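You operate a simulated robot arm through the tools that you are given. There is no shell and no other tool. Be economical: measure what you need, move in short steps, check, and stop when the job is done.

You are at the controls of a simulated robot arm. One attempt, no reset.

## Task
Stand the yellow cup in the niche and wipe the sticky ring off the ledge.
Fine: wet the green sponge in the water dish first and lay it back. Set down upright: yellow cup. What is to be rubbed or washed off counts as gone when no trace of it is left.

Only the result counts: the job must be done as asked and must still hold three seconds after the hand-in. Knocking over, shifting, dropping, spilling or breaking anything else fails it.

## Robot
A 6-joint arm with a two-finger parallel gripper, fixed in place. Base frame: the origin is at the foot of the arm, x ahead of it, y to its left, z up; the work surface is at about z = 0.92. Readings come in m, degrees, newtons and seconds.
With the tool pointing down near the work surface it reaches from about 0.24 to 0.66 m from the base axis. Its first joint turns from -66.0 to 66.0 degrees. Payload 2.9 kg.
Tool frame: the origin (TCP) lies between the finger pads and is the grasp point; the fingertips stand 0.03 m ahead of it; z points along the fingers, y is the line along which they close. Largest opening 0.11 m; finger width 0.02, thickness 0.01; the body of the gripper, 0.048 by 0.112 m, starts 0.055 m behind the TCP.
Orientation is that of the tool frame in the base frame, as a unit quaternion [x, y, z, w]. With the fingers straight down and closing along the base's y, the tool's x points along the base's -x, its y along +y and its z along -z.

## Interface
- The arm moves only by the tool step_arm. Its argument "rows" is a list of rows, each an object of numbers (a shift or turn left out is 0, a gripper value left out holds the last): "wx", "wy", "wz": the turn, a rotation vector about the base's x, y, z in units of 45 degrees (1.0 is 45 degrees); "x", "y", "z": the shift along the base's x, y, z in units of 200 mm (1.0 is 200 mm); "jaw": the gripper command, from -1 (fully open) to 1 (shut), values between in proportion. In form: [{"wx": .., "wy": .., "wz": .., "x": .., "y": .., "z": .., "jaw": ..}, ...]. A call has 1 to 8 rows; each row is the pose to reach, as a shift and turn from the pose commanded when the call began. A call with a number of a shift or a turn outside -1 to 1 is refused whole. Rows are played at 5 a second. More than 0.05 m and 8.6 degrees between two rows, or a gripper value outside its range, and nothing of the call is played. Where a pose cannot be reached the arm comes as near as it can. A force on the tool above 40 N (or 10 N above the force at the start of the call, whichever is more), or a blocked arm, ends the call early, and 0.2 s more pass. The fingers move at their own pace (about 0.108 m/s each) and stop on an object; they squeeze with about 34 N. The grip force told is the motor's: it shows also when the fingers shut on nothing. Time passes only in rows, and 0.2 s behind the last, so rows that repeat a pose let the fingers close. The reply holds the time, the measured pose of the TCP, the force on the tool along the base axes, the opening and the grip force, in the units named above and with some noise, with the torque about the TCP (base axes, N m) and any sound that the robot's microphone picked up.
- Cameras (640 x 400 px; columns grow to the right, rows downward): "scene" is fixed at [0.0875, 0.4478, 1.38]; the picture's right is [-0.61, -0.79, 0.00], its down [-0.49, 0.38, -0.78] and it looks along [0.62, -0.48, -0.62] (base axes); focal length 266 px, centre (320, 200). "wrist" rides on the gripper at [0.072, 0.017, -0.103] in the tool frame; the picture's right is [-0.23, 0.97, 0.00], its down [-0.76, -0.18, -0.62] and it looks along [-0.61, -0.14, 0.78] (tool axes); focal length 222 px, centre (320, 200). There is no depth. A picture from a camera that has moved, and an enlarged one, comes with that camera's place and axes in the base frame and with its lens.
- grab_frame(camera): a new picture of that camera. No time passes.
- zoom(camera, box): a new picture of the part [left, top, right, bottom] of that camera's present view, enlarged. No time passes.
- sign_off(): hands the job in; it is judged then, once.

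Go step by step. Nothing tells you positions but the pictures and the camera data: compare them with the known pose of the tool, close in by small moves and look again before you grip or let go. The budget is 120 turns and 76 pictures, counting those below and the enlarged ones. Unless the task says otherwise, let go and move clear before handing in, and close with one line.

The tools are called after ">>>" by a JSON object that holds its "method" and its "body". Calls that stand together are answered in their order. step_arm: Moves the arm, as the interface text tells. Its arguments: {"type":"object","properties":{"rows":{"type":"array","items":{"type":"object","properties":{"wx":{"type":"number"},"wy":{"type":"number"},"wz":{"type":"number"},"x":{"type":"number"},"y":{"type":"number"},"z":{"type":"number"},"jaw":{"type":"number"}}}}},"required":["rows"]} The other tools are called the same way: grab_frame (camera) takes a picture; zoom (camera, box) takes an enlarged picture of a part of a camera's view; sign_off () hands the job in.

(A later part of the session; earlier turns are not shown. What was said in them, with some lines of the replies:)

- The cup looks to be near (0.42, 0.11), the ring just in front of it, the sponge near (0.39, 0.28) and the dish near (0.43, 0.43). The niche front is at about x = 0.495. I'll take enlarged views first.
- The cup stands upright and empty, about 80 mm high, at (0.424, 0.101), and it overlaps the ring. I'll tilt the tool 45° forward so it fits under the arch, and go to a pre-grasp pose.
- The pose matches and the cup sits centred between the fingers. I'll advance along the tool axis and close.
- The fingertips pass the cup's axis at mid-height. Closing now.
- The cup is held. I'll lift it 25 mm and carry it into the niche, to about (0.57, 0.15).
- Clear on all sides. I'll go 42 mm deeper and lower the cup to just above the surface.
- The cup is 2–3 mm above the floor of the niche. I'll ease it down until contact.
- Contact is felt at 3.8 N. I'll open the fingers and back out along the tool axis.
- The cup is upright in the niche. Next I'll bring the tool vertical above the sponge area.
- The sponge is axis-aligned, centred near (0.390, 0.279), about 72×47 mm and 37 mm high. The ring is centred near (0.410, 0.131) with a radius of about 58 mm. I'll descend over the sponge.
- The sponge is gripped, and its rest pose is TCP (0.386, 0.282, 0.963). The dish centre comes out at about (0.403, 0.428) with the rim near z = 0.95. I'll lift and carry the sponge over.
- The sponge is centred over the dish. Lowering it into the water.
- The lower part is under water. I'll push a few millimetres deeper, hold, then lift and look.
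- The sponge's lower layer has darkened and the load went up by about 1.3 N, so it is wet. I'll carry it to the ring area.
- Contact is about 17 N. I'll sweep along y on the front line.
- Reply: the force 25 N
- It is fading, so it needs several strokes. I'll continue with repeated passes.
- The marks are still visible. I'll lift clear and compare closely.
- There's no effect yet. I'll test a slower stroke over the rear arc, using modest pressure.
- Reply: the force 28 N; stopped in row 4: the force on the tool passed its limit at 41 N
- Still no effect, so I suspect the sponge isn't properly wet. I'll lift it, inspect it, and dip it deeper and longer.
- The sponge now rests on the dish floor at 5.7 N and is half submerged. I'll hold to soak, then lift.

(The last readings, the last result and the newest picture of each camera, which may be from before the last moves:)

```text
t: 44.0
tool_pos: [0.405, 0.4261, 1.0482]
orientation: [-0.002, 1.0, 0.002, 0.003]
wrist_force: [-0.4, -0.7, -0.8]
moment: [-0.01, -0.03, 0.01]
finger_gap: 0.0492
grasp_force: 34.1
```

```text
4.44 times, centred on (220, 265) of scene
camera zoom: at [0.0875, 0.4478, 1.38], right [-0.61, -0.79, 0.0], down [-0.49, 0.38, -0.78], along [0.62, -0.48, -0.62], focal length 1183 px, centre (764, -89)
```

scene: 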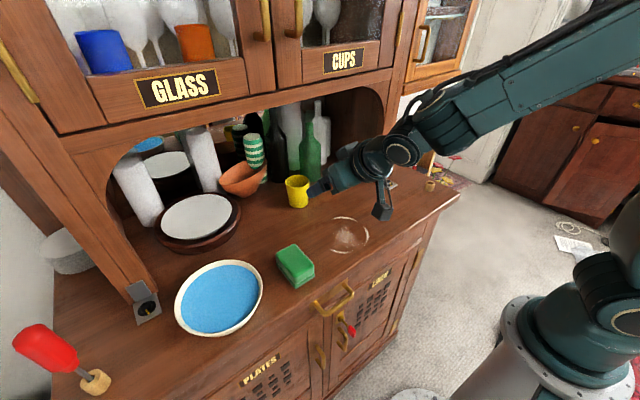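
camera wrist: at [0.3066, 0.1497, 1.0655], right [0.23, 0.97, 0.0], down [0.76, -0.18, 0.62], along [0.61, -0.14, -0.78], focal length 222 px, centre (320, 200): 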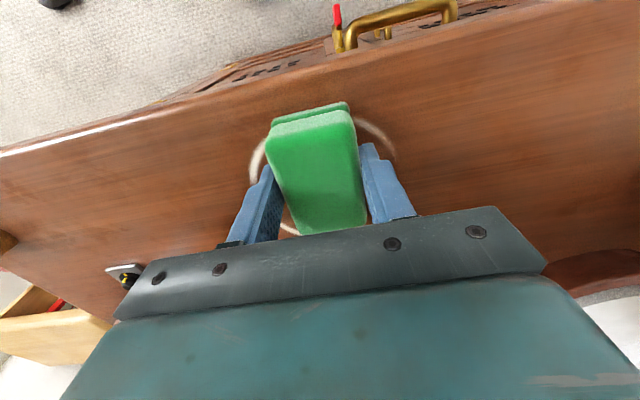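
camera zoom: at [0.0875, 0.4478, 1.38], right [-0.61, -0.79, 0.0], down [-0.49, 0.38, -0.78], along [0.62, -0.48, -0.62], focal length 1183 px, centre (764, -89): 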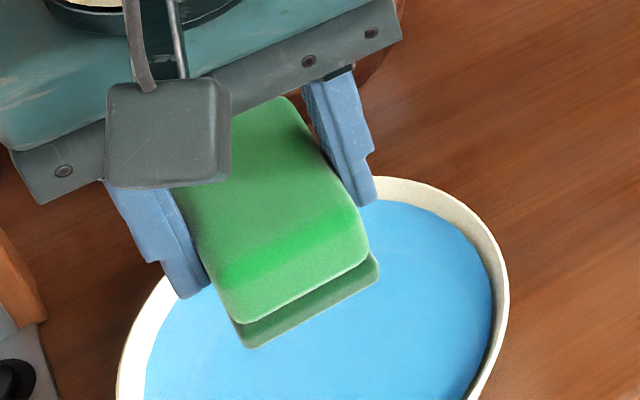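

The sponge's lower layer is now clearly darker, so it's wet this time. Back to the ring.

>>> {"method": "step_arm", "body": {"rows": [{"y": -0.2, "jaw": 0.5}, {"y": -0.4}, {"y": -0.6}, {"y": -0.8}, {"y": -1.0}]}}

>>> {"method": "step_arm", "body": {"rows": [{"x": -0.03, "y": -0.15, "jaw": 0.5}, {"x": -0.08, "y": -0.3, "z": -0.02}, {"x": -0.125, "y": -0.47, "z": -0.12}, {"x": -0.125, "y": -0.47, "z": -0.27}, {"x": -0.125, "y": -0.47, "z": -0.38}, {"x": -0.125, "y": -0.47, "z": -0.41}, {"x": -0.125, "y": -0.47, "z": -0.42}]}}

>>> {"method": "step_arm", "body": {"rows": [{"y": 0.1, "jaw": 0.5}, {"y": 0.2}, {"y": 0.3}, {"y": 0.15}, {"y": 0}, {"y": -0.15}, {"y": -0.25}, {"y": -0.32}]}}

>>> {"method": "zoom", "body": {"camera": "scene", "box": [260, 180, 400, 285]}}

```text
t: 45.2
tool_pos: [0.4068, 0.2255, 1.0464]
orientation: [-0.002, 1.0, 0.001, 0.004]
wrist_force: [-0.6, 0.1, -0.3]
moment: [0.01, 0.03, 0.03]
finger_gap: 0.0492
grasp_force: 34.4
```

```text
t: 46.8
tool_pos: [0.3795, 0.1332, 0.9638]
orientation: [-0.002, 1.0, 0.003, 0.004]
wrist_force: [0.6, 0.5, -1.4]
moment: [-0.04, 0.0, -0.01]
finger_gap: 0.0493
grasp_force: 34.1
```

```text
t: 48.6
tool_pos: [0.3794, 0.0689, 0.9649]
orientation: [-0.002, 1.0, 0.003, 0.005]
wrist_force: [-0.7, -0.1, -0.2]
moment: [0.0, 0.02, 0.03]
finger_gap: 0.0494
grasp_force: 33.9
```

```text
3.81 times, centred on (330, 232) of scene
camera zoom: at [0.0875, 0.4478, 1.38], right [-0.61, -0.79, 0.0], down [-0.49, 0.38, -0.78], along [0.62, -0.48, -0.62], focal length 1014 px, centre (282, 76)
```

zoom: 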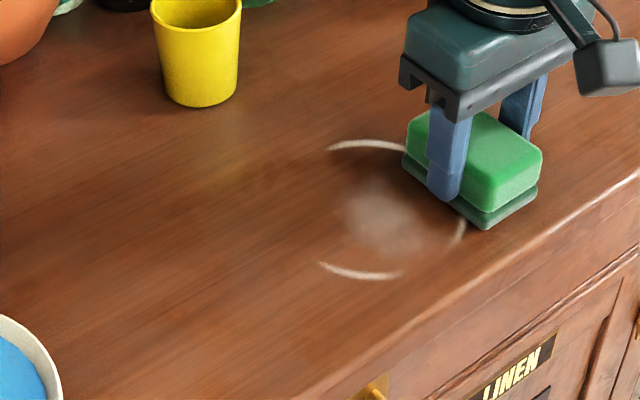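

That stroke hovered about 1–2 mm above the surface. I'll find contact again.

>>> {"method": "step_arm", "body": {"rows": [{"z": -0.005, "jaw": 0.5}, {"z": -0.01}, {"z": -0.015}, {"z": -0.015}]}}

```text
t: 49.6
tool_pos: [0.3789, 0.0696, 0.9626]
orientation: [-0.002, 1.0, 0.001, 0.004]
wrist_force: [-5.8, -1.4, 22.0]
moment: [-0.33, 0.37, -0.01]
finger_gap: 0.0495
grasp_force: 34.3
```

>>> {"method": "step_arm", "body": {"rows": [{"y": 0.12, "z": 0.002, "jaw": 0.5}, {"y": 0.24, "z": 0.002}, {"y": 0.36, "z": 0.002}, {"y": 0.5, "z": 0.002}, {"y": 0.62, "z": 0.002}, {"y": 0.5, "z": 0.002}, {"y": 0.38, "z": 0.002}, {"y": 0.26, "z": 0.002}]}}

>>> {"method": "step_arm", "body": {"rows": [{"y": -0.13, "jaw": 0.5}, {"y": -0.26}]}}

>>> {"method": "zoom", "body": {"camera": "scene", "box": [260, 180, 400, 285]}}

```text
t: 51.4
tool_pos: [0.3821, 0.1247, 0.9628]
orientation: [-0.003, 1.0, 0.003, 0.005]
wrist_force: [-0.8, 14.6, 29.3]
moment: [0.13, 0.54, -0.25]
finger_gap: 0.0492
grasp_force: 33.7
```

```text
t: 52.0
tool_pos: [0.3792, 0.0688, 0.9625]
orientation: [-0.001, 1.0, 0.002, 0.003]
wrist_force: [0.5, 7.8, 16.7]
moment: [0.2, -0.45, 0.13]
finger_gap: 0.0491
grasp_force: 33.9
```

```text
3.81 times, centred on (330, 232) of scene
camera zoom: at [0.0872, 0.448, 1.3799], right [-0.61, -0.79, 0.0], down [-0.49, 0.38, -0.78], along [0.62, -0.48, -0.62], focal length 1014 px, centre (282, 76)
```

zoom: 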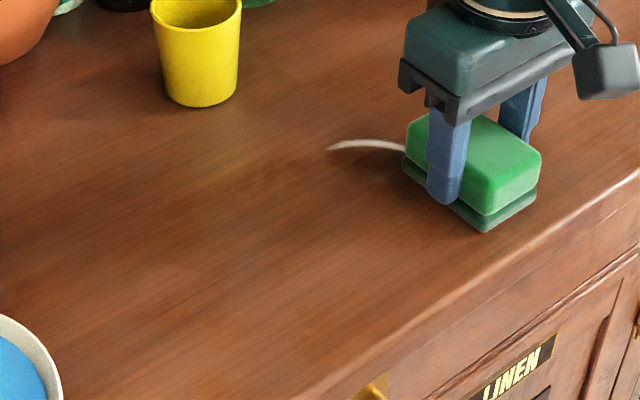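

The wet sponge works: only the rear arc is left. I'll sweep at x = 0.41, then at 0.44.

>>> {"method": "step_arm", "body": {"rows": [{"x": 0.08, "y": 0, "z": 0.001, "jaw": 0.5}, {"x": 0.16, "y": 0.1, "z": 0.002}, {"x": 0.16, "y": 0.22, "z": 0.002}, {"x": 0.16, "y": 0.34, "z": 0.002}, {"x": 0.16, "y": 0.46, "z": 0.002}, {"x": 0.16, "y": 0.58, "z": 0.002}]}}

>>> {"method": "step_arm", "body": {"rows": [{"x": 0.08, "jaw": 0.5}, {"x": 0.15, "y": -0.1}, {"x": 0.15, "y": -0.22}, {"x": 0.15, "y": -0.34}, {"x": 0.15, "y": -0.46}, {"x": 0.15, "y": -0.58}]}}

>>> {"method": "step_arm", "body": {"rows": [{"y": 0.12, "jaw": 0.5}, {"y": 0.24}, {"y": 0.36}, {"y": 0.48}, {"y": 0.36}, {"y": 0.24}, {"y": 0.12}, {"y": 0.0}]}}

>>> {"method": "zoom", "body": {"camera": "scene", "box": [260, 180, 400, 285]}}

```text
t: 53.4
tool_pos: [0.4116, 0.1869, 0.9628]
orientation: [-0.002, 1.0, 0.002, 0.003]
wrist_force: [0.2, -7.5, 17.0]
moment: [-0.45, 0.02, 0.09]
finger_gap: 0.0493
grasp_force: 33.9
```

```text
t: 54.8
tool_pos: [0.4414, 0.0699, 0.9634]
orientation: [-0.002, 1.0, 0.002, 0.004]
wrist_force: [-0.4, 3.3, 5.6]
moment: [0.03, 0.01, -0.02]
finger_gap: 0.0492
grasp_force: 33.7
```

```text
t: 56.6
tool_pos: [0.4426, 0.069, 0.9626]
orientation: [-0.003, 1.0, 0.002, 0.004]
wrist_force: [-0.6, 3.3, 6.5]
moment: [-0.04, 0.02, -0.04]
finger_gap: 0.0496
grasp_force: 34.3
```

```text
3.81 times, centred on (330, 232) of scene
camera zoom: at [0.0873, 0.4479, 1.3799], right [-0.61, -0.79, 0.0], down [-0.49, 0.38, -0.78], along [0.62, -0.48, -0.62], focal length 1014 px, centre (282, 76)
```

zoom: 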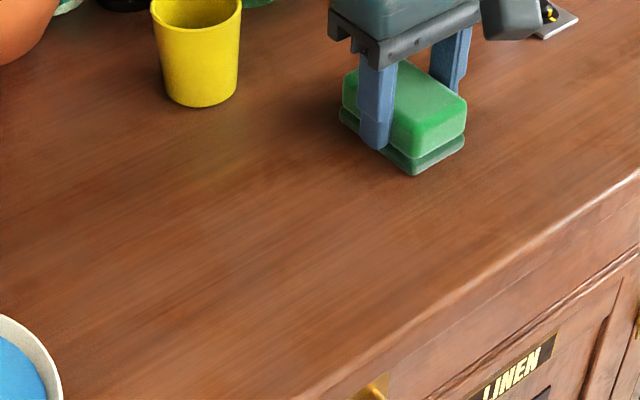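

The visible area is clean. I'll lift and inspect closely.

>>> {"method": "step_arm", "body": {"rows": [{"z": 0.15, "jaw": 0.5}, {"z": 0.3, "x": -0.1, "y": 0.1}, {"z": 0.45, "x": -0.2, "y": 0.3}, {"z": 0.5, "x": -0.25, "y": 0.5}, {"z": 0.5, "x": -0.28, "y": 0.7}, {"z": 0.5, "x": -0.28, "y": 0.9}, {"z": 0.5, "x": -0.28, "y": 1.0}]}}

>>> {"method": "zoom", "body": {"camera": "scene", "box": [300, 200, 400, 270]}}

>>> {"method": "zoom", "body": {"camera": "wrist", "box": [40, 60, 280, 240]}}

```text
refused: row 3 steps farther than a row can; nothing moved
```

```text
5.71 times, centred on (350, 235) of scene
camera zoom: at [0.0873, 0.4479, 1.3799], right [-0.61, -0.79, 0.0], down [-0.49, 0.38, -0.78], along [0.62, -0.48, -0.62], focal length 1521 px, centre (149, 0)
```

zoom: 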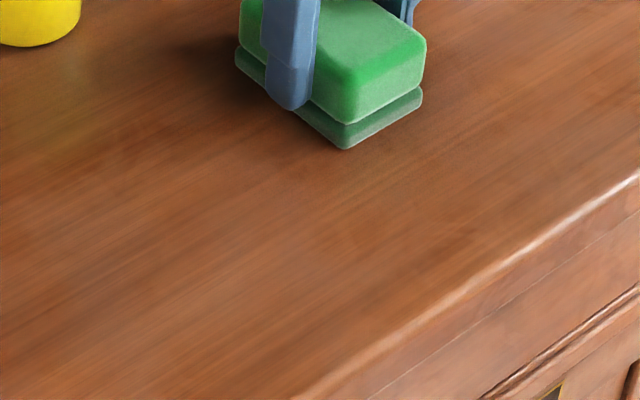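

```text
2.22 times, centred on (160, 150) of wrist
camera zoom: at [0.3686, 0.0858, 1.0642], right [0.22, 0.97, 0.01], down [0.76, -0.18, 0.63], along [0.61, -0.14, -0.78], focal length 494 px, centre (676, 311)
```

zoom: 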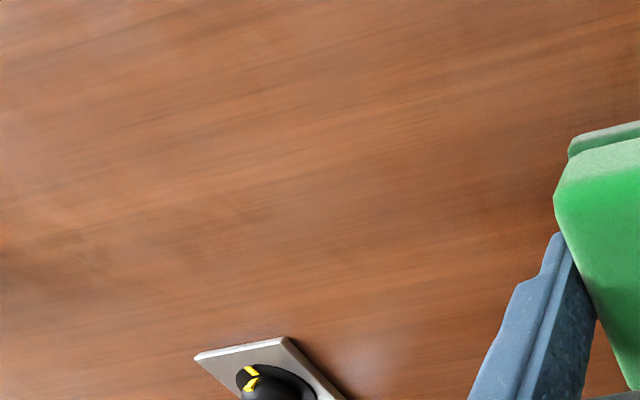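

The move was refused, so the sponge is still in contact. I'll use that for one more safety pass on each line.

>>> {"method": "step_arm", "body": {"rows": [{"y": 0.15, "jaw": 0.5}, {"y": 0.3}, {"y": 0.45}, {"y": 0.6}, {"x": -0.15, "y": 0.55}, {"x": -0.15, "y": 0.4}, {"x": -0.15, "y": 0.2}, {"x": -0.15, "y": 0.0}]}}

>>> {"method": "step_arm", "body": {"rows": [{"x": -0.08, "jaw": 0.5}, {"x": -0.15, "y": 0.1}, {"x": -0.15, "y": 0.25}, {"x": -0.15, "y": 0.4}, {"x": -0.15, "y": 0.55}, {"x": -0.15, "y": 0.65}]}}

>>> {"method": "step_arm", "body": {"rows": [{"z": 0.15, "jaw": 0.5}, {"z": 0.3}, {"z": 0.42, "y": 0.1}, {"z": 0.42, "y": 0.25}, {"z": 0.42, "y": 0.4}, {"z": 0.42, "y": 0.4}]}}

>>> {"method": "zoom", "body": {"camera": "scene", "box": [300, 190, 400, 270]}}

>>> {"method": "grab_frame", "body": {"camera": "wrist"}}

```text
t: 58.4
tool_pos: [0.4116, 0.067, 0.962]
orientation: [-0.002, 1.0, 0.001, 0.003]
wrist_force: [-0.1, 0.2, -0.1]
moment: [0.04, -0.02, 0.01]
finger_gap: 0.0494
grasp_force: 34.0
```

```text
t: 59.8
tool_pos: [0.3821, 0.2007, 0.963]
orientation: [-0.002, 1.0, 0.002, 0.003]
wrist_force: [-0.1, -1.3, 2.1]
moment: [-0.12, 0.03, 0.04]
finger_gap: 0.0492
grasp_force: 34.2
```

```text
t: 61.2
tool_pos: [0.3807, 0.2793, 1.0463]
orientation: [-0.002, 1.0, 0.002, 0.004]
wrist_force: [-0.7, 0.6, -1.1]
moment: [-0.01, -0.02, 0.0]
finger_gap: 0.0492
grasp_force: 34.0
```

```text
5.00 times, centred on (350, 230) of scene
camera zoom: at [0.0875, 0.4479, 1.38], right [-0.61, -0.79, 0.0], down [-0.49, 0.38, -0.78], along [0.62, -0.48, -0.62], focal length 1331 px, centre (170, 50)
```

zoom: 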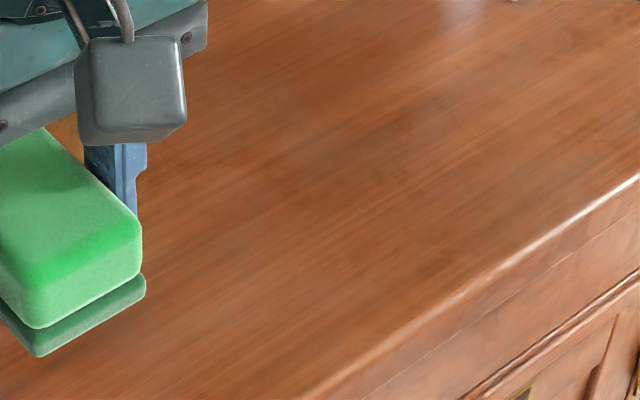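

```text
29 pictures are left
camera wrist: at [0.308, 0.2966, 1.1488], right [0.22, 0.97, 0.0], down [0.76, -0.18, 0.63], along [0.61, -0.14, -0.78], focal length 222 px, centre (320, 200)
```

wrist: 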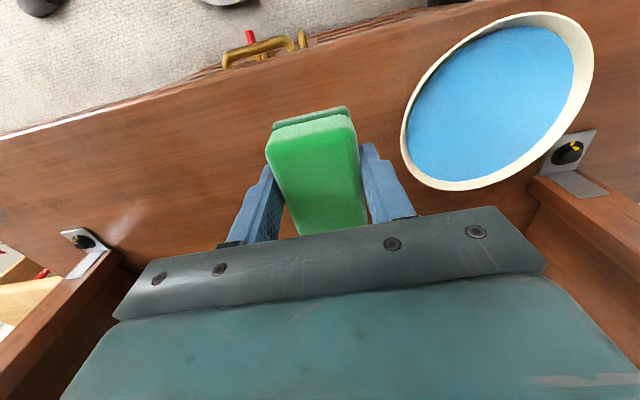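

The ledge is clean. I'll lay the sponge back at its original place.

>>> {"method": "step_arm", "body": {"rows": [{"x": 0.026, "y": 0.013, "z": -0.12, "jaw": 0.5}, {"x": 0.026, "y": 0.013, "z": -0.27}, {"x": 0.026, "y": 0.013, "z": -0.38}, {"x": 0.026, "y": 0.013, "z": -0.41}, {"x": 0.026, "y": 0.013, "z": -0.415}, {"x": 0.026, "y": 0.013, "z": -0.415}]}}

```text
t: 62.6
tool_pos: [0.3873, 0.2831, 0.9626]
orientation: [-0.002, 1.0, 0.001, 0.003]
wrist_force: [0.1, 0.0, -1.0]
moment: [0.01, 0.01, -0.02]
finger_gap: 0.0491
grasp_force: 34.0
```

>>> {"method": "step_arm", "body": {"rows": [{"z": -0.005, "jaw": 0.5}, {"z": -0.008}, {"z": -0.008}]}}

```text
t: 63.4
tool_pos: [0.3865, 0.2822, 0.963]
orientation: [-0.001, 1.0, 0.003, 0.004]
wrist_force: [-0.2, -0.2, 9.1]
moment: [-0.21, 0.07, -0.01]
finger_gap: 0.0492
grasp_force: 33.8
```

The sponge is on the surface. Releasing and lifting straight up.

>>> {"method": "step_arm", "body": {"rows": [{"jaw": 0}, {"jaw": -0.4}, {"jaw": -0.45}, {"z": 0.15, "jaw": -0.45}, {"z": 0.35}, {"z": 0.55}, {"z": 0.75}, {"z": 0.95}]}}

>>> {"method": "step_arm", "body": {"rows": [{"x": -0.1, "y": -0.2}, {"x": -0.2, "y": -0.4}, {"x": -0.3, "y": -0.6}, {"x": -0.3, "y": -0.8}, {"x": -0.3, "y": -1.0}]}}

>>> {"method": "grab_frame", "body": {"camera": "scene"}}

>>> {"method": "zoom", "body": {"camera": "scene", "box": [240, 160, 420, 300]}}

>>> {"method": "grab_frame", "body": {"camera": "wrist"}}

```text
t: 65.2
tool_pos: [0.3885, 0.2806, 1.1536]
orientation: [-0.002, 1.0, 0.002, 0.003]
wrist_force: [-0.3, -0.9, -0.2]
moment: [0.0, -0.01, -0.01]
finger_gap: 0.0796
grasp_force: 0.0
```

```text
t: 66.4
tool_pos: [0.3263, 0.0823, 1.1524]
orientation: [-0.003, 1.0, 0.002, 0.002]
wrist_force: [0.7, -0.4, -0.3]
moment: [0.0, 0.03, 0.05]
finger_gap: 0.0798
grasp_force: 0.1
```

```text
28 pictures are left
```

scene: 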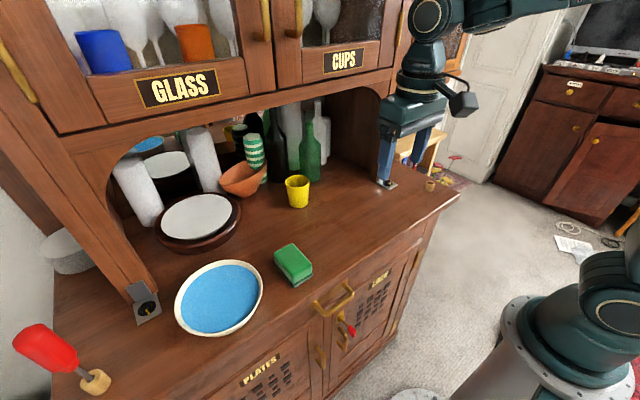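

```text
2.86 times, centred on (330, 230) of scene
camera zoom: at [0.0874, 0.4478, 1.38], right [-0.61, -0.79, 0.0], down [-0.49, 0.38, -0.78], along [0.62, -0.48, -0.62], focal length 760 px, centre (291, 114)
```

zoom: 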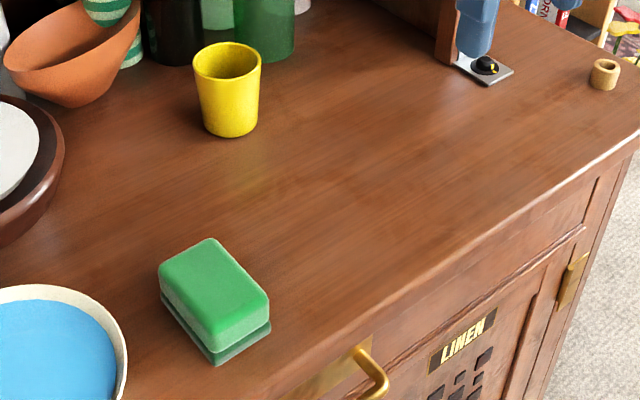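

```text
26 pictures are left
camera wrist: at [0.2525, 0.0992, 1.254], right [0.22, 0.97, 0.0], down [0.76, -0.18, 0.63], along [0.61, -0.14, -0.78], focal length 222 px, centre (320, 200)
```

wrist: 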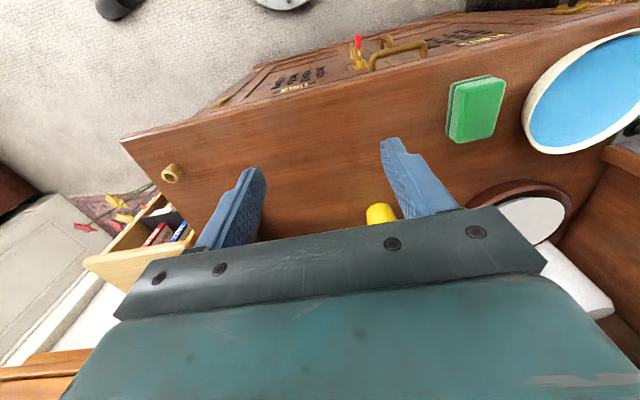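

Everything is in place. I'll check that the cup is fully behind the niche's front plane by looking at the post feet.

>>> {"method": "zoom", "body": {"camera": "scene", "box": [100, 260, 200, 330]}}

>>> {"method": "zoom", "body": {"camera": "scene", "box": [340, 140, 440, 210]}}

```text
5.71 times, centred on (150, 295) of scene
camera zoom: at [0.0874, 0.4478, 1.38], right [-0.61, -0.79, 0.0], down [-0.49, 0.38, -0.78], along [0.62, -0.48, -0.62], focal length 1521 px, centre (1291, -343)
```

zoom: 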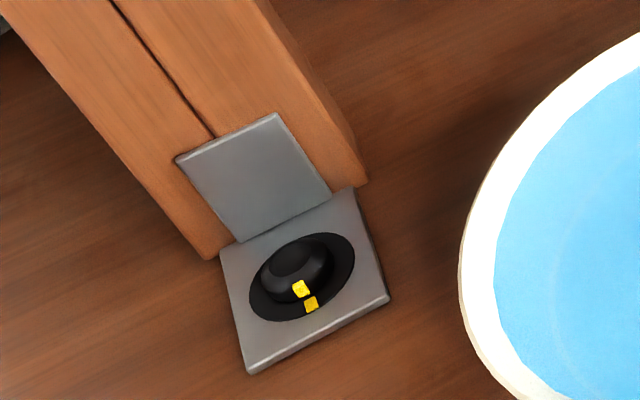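

```text
5.71 times, centred on (390, 175) of scene
camera zoom: at [0.0874, 0.4478, 1.38], right [-0.61, -0.79, 0.0], down [-0.49, 0.38, -0.78], along [0.62, -0.48, -0.62], focal length 1521 px, centre (-80, 343)
```

zoom: 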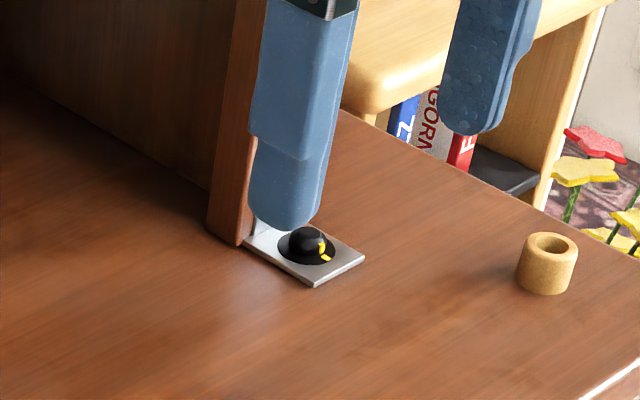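

The niche's front plane is at about x = 0.512. The cup's nearest edge is at about 0.54, so it's fully inside, upright and free. Handing in.

>>> {"method": "sign_off", "body": {}}

```text
The job is handed in.
```

The yellow cup stands upright in the niche, the sticky ring is wiped off with no trace visible, and the wetted green sponge is back within a few millimetres of where it was.
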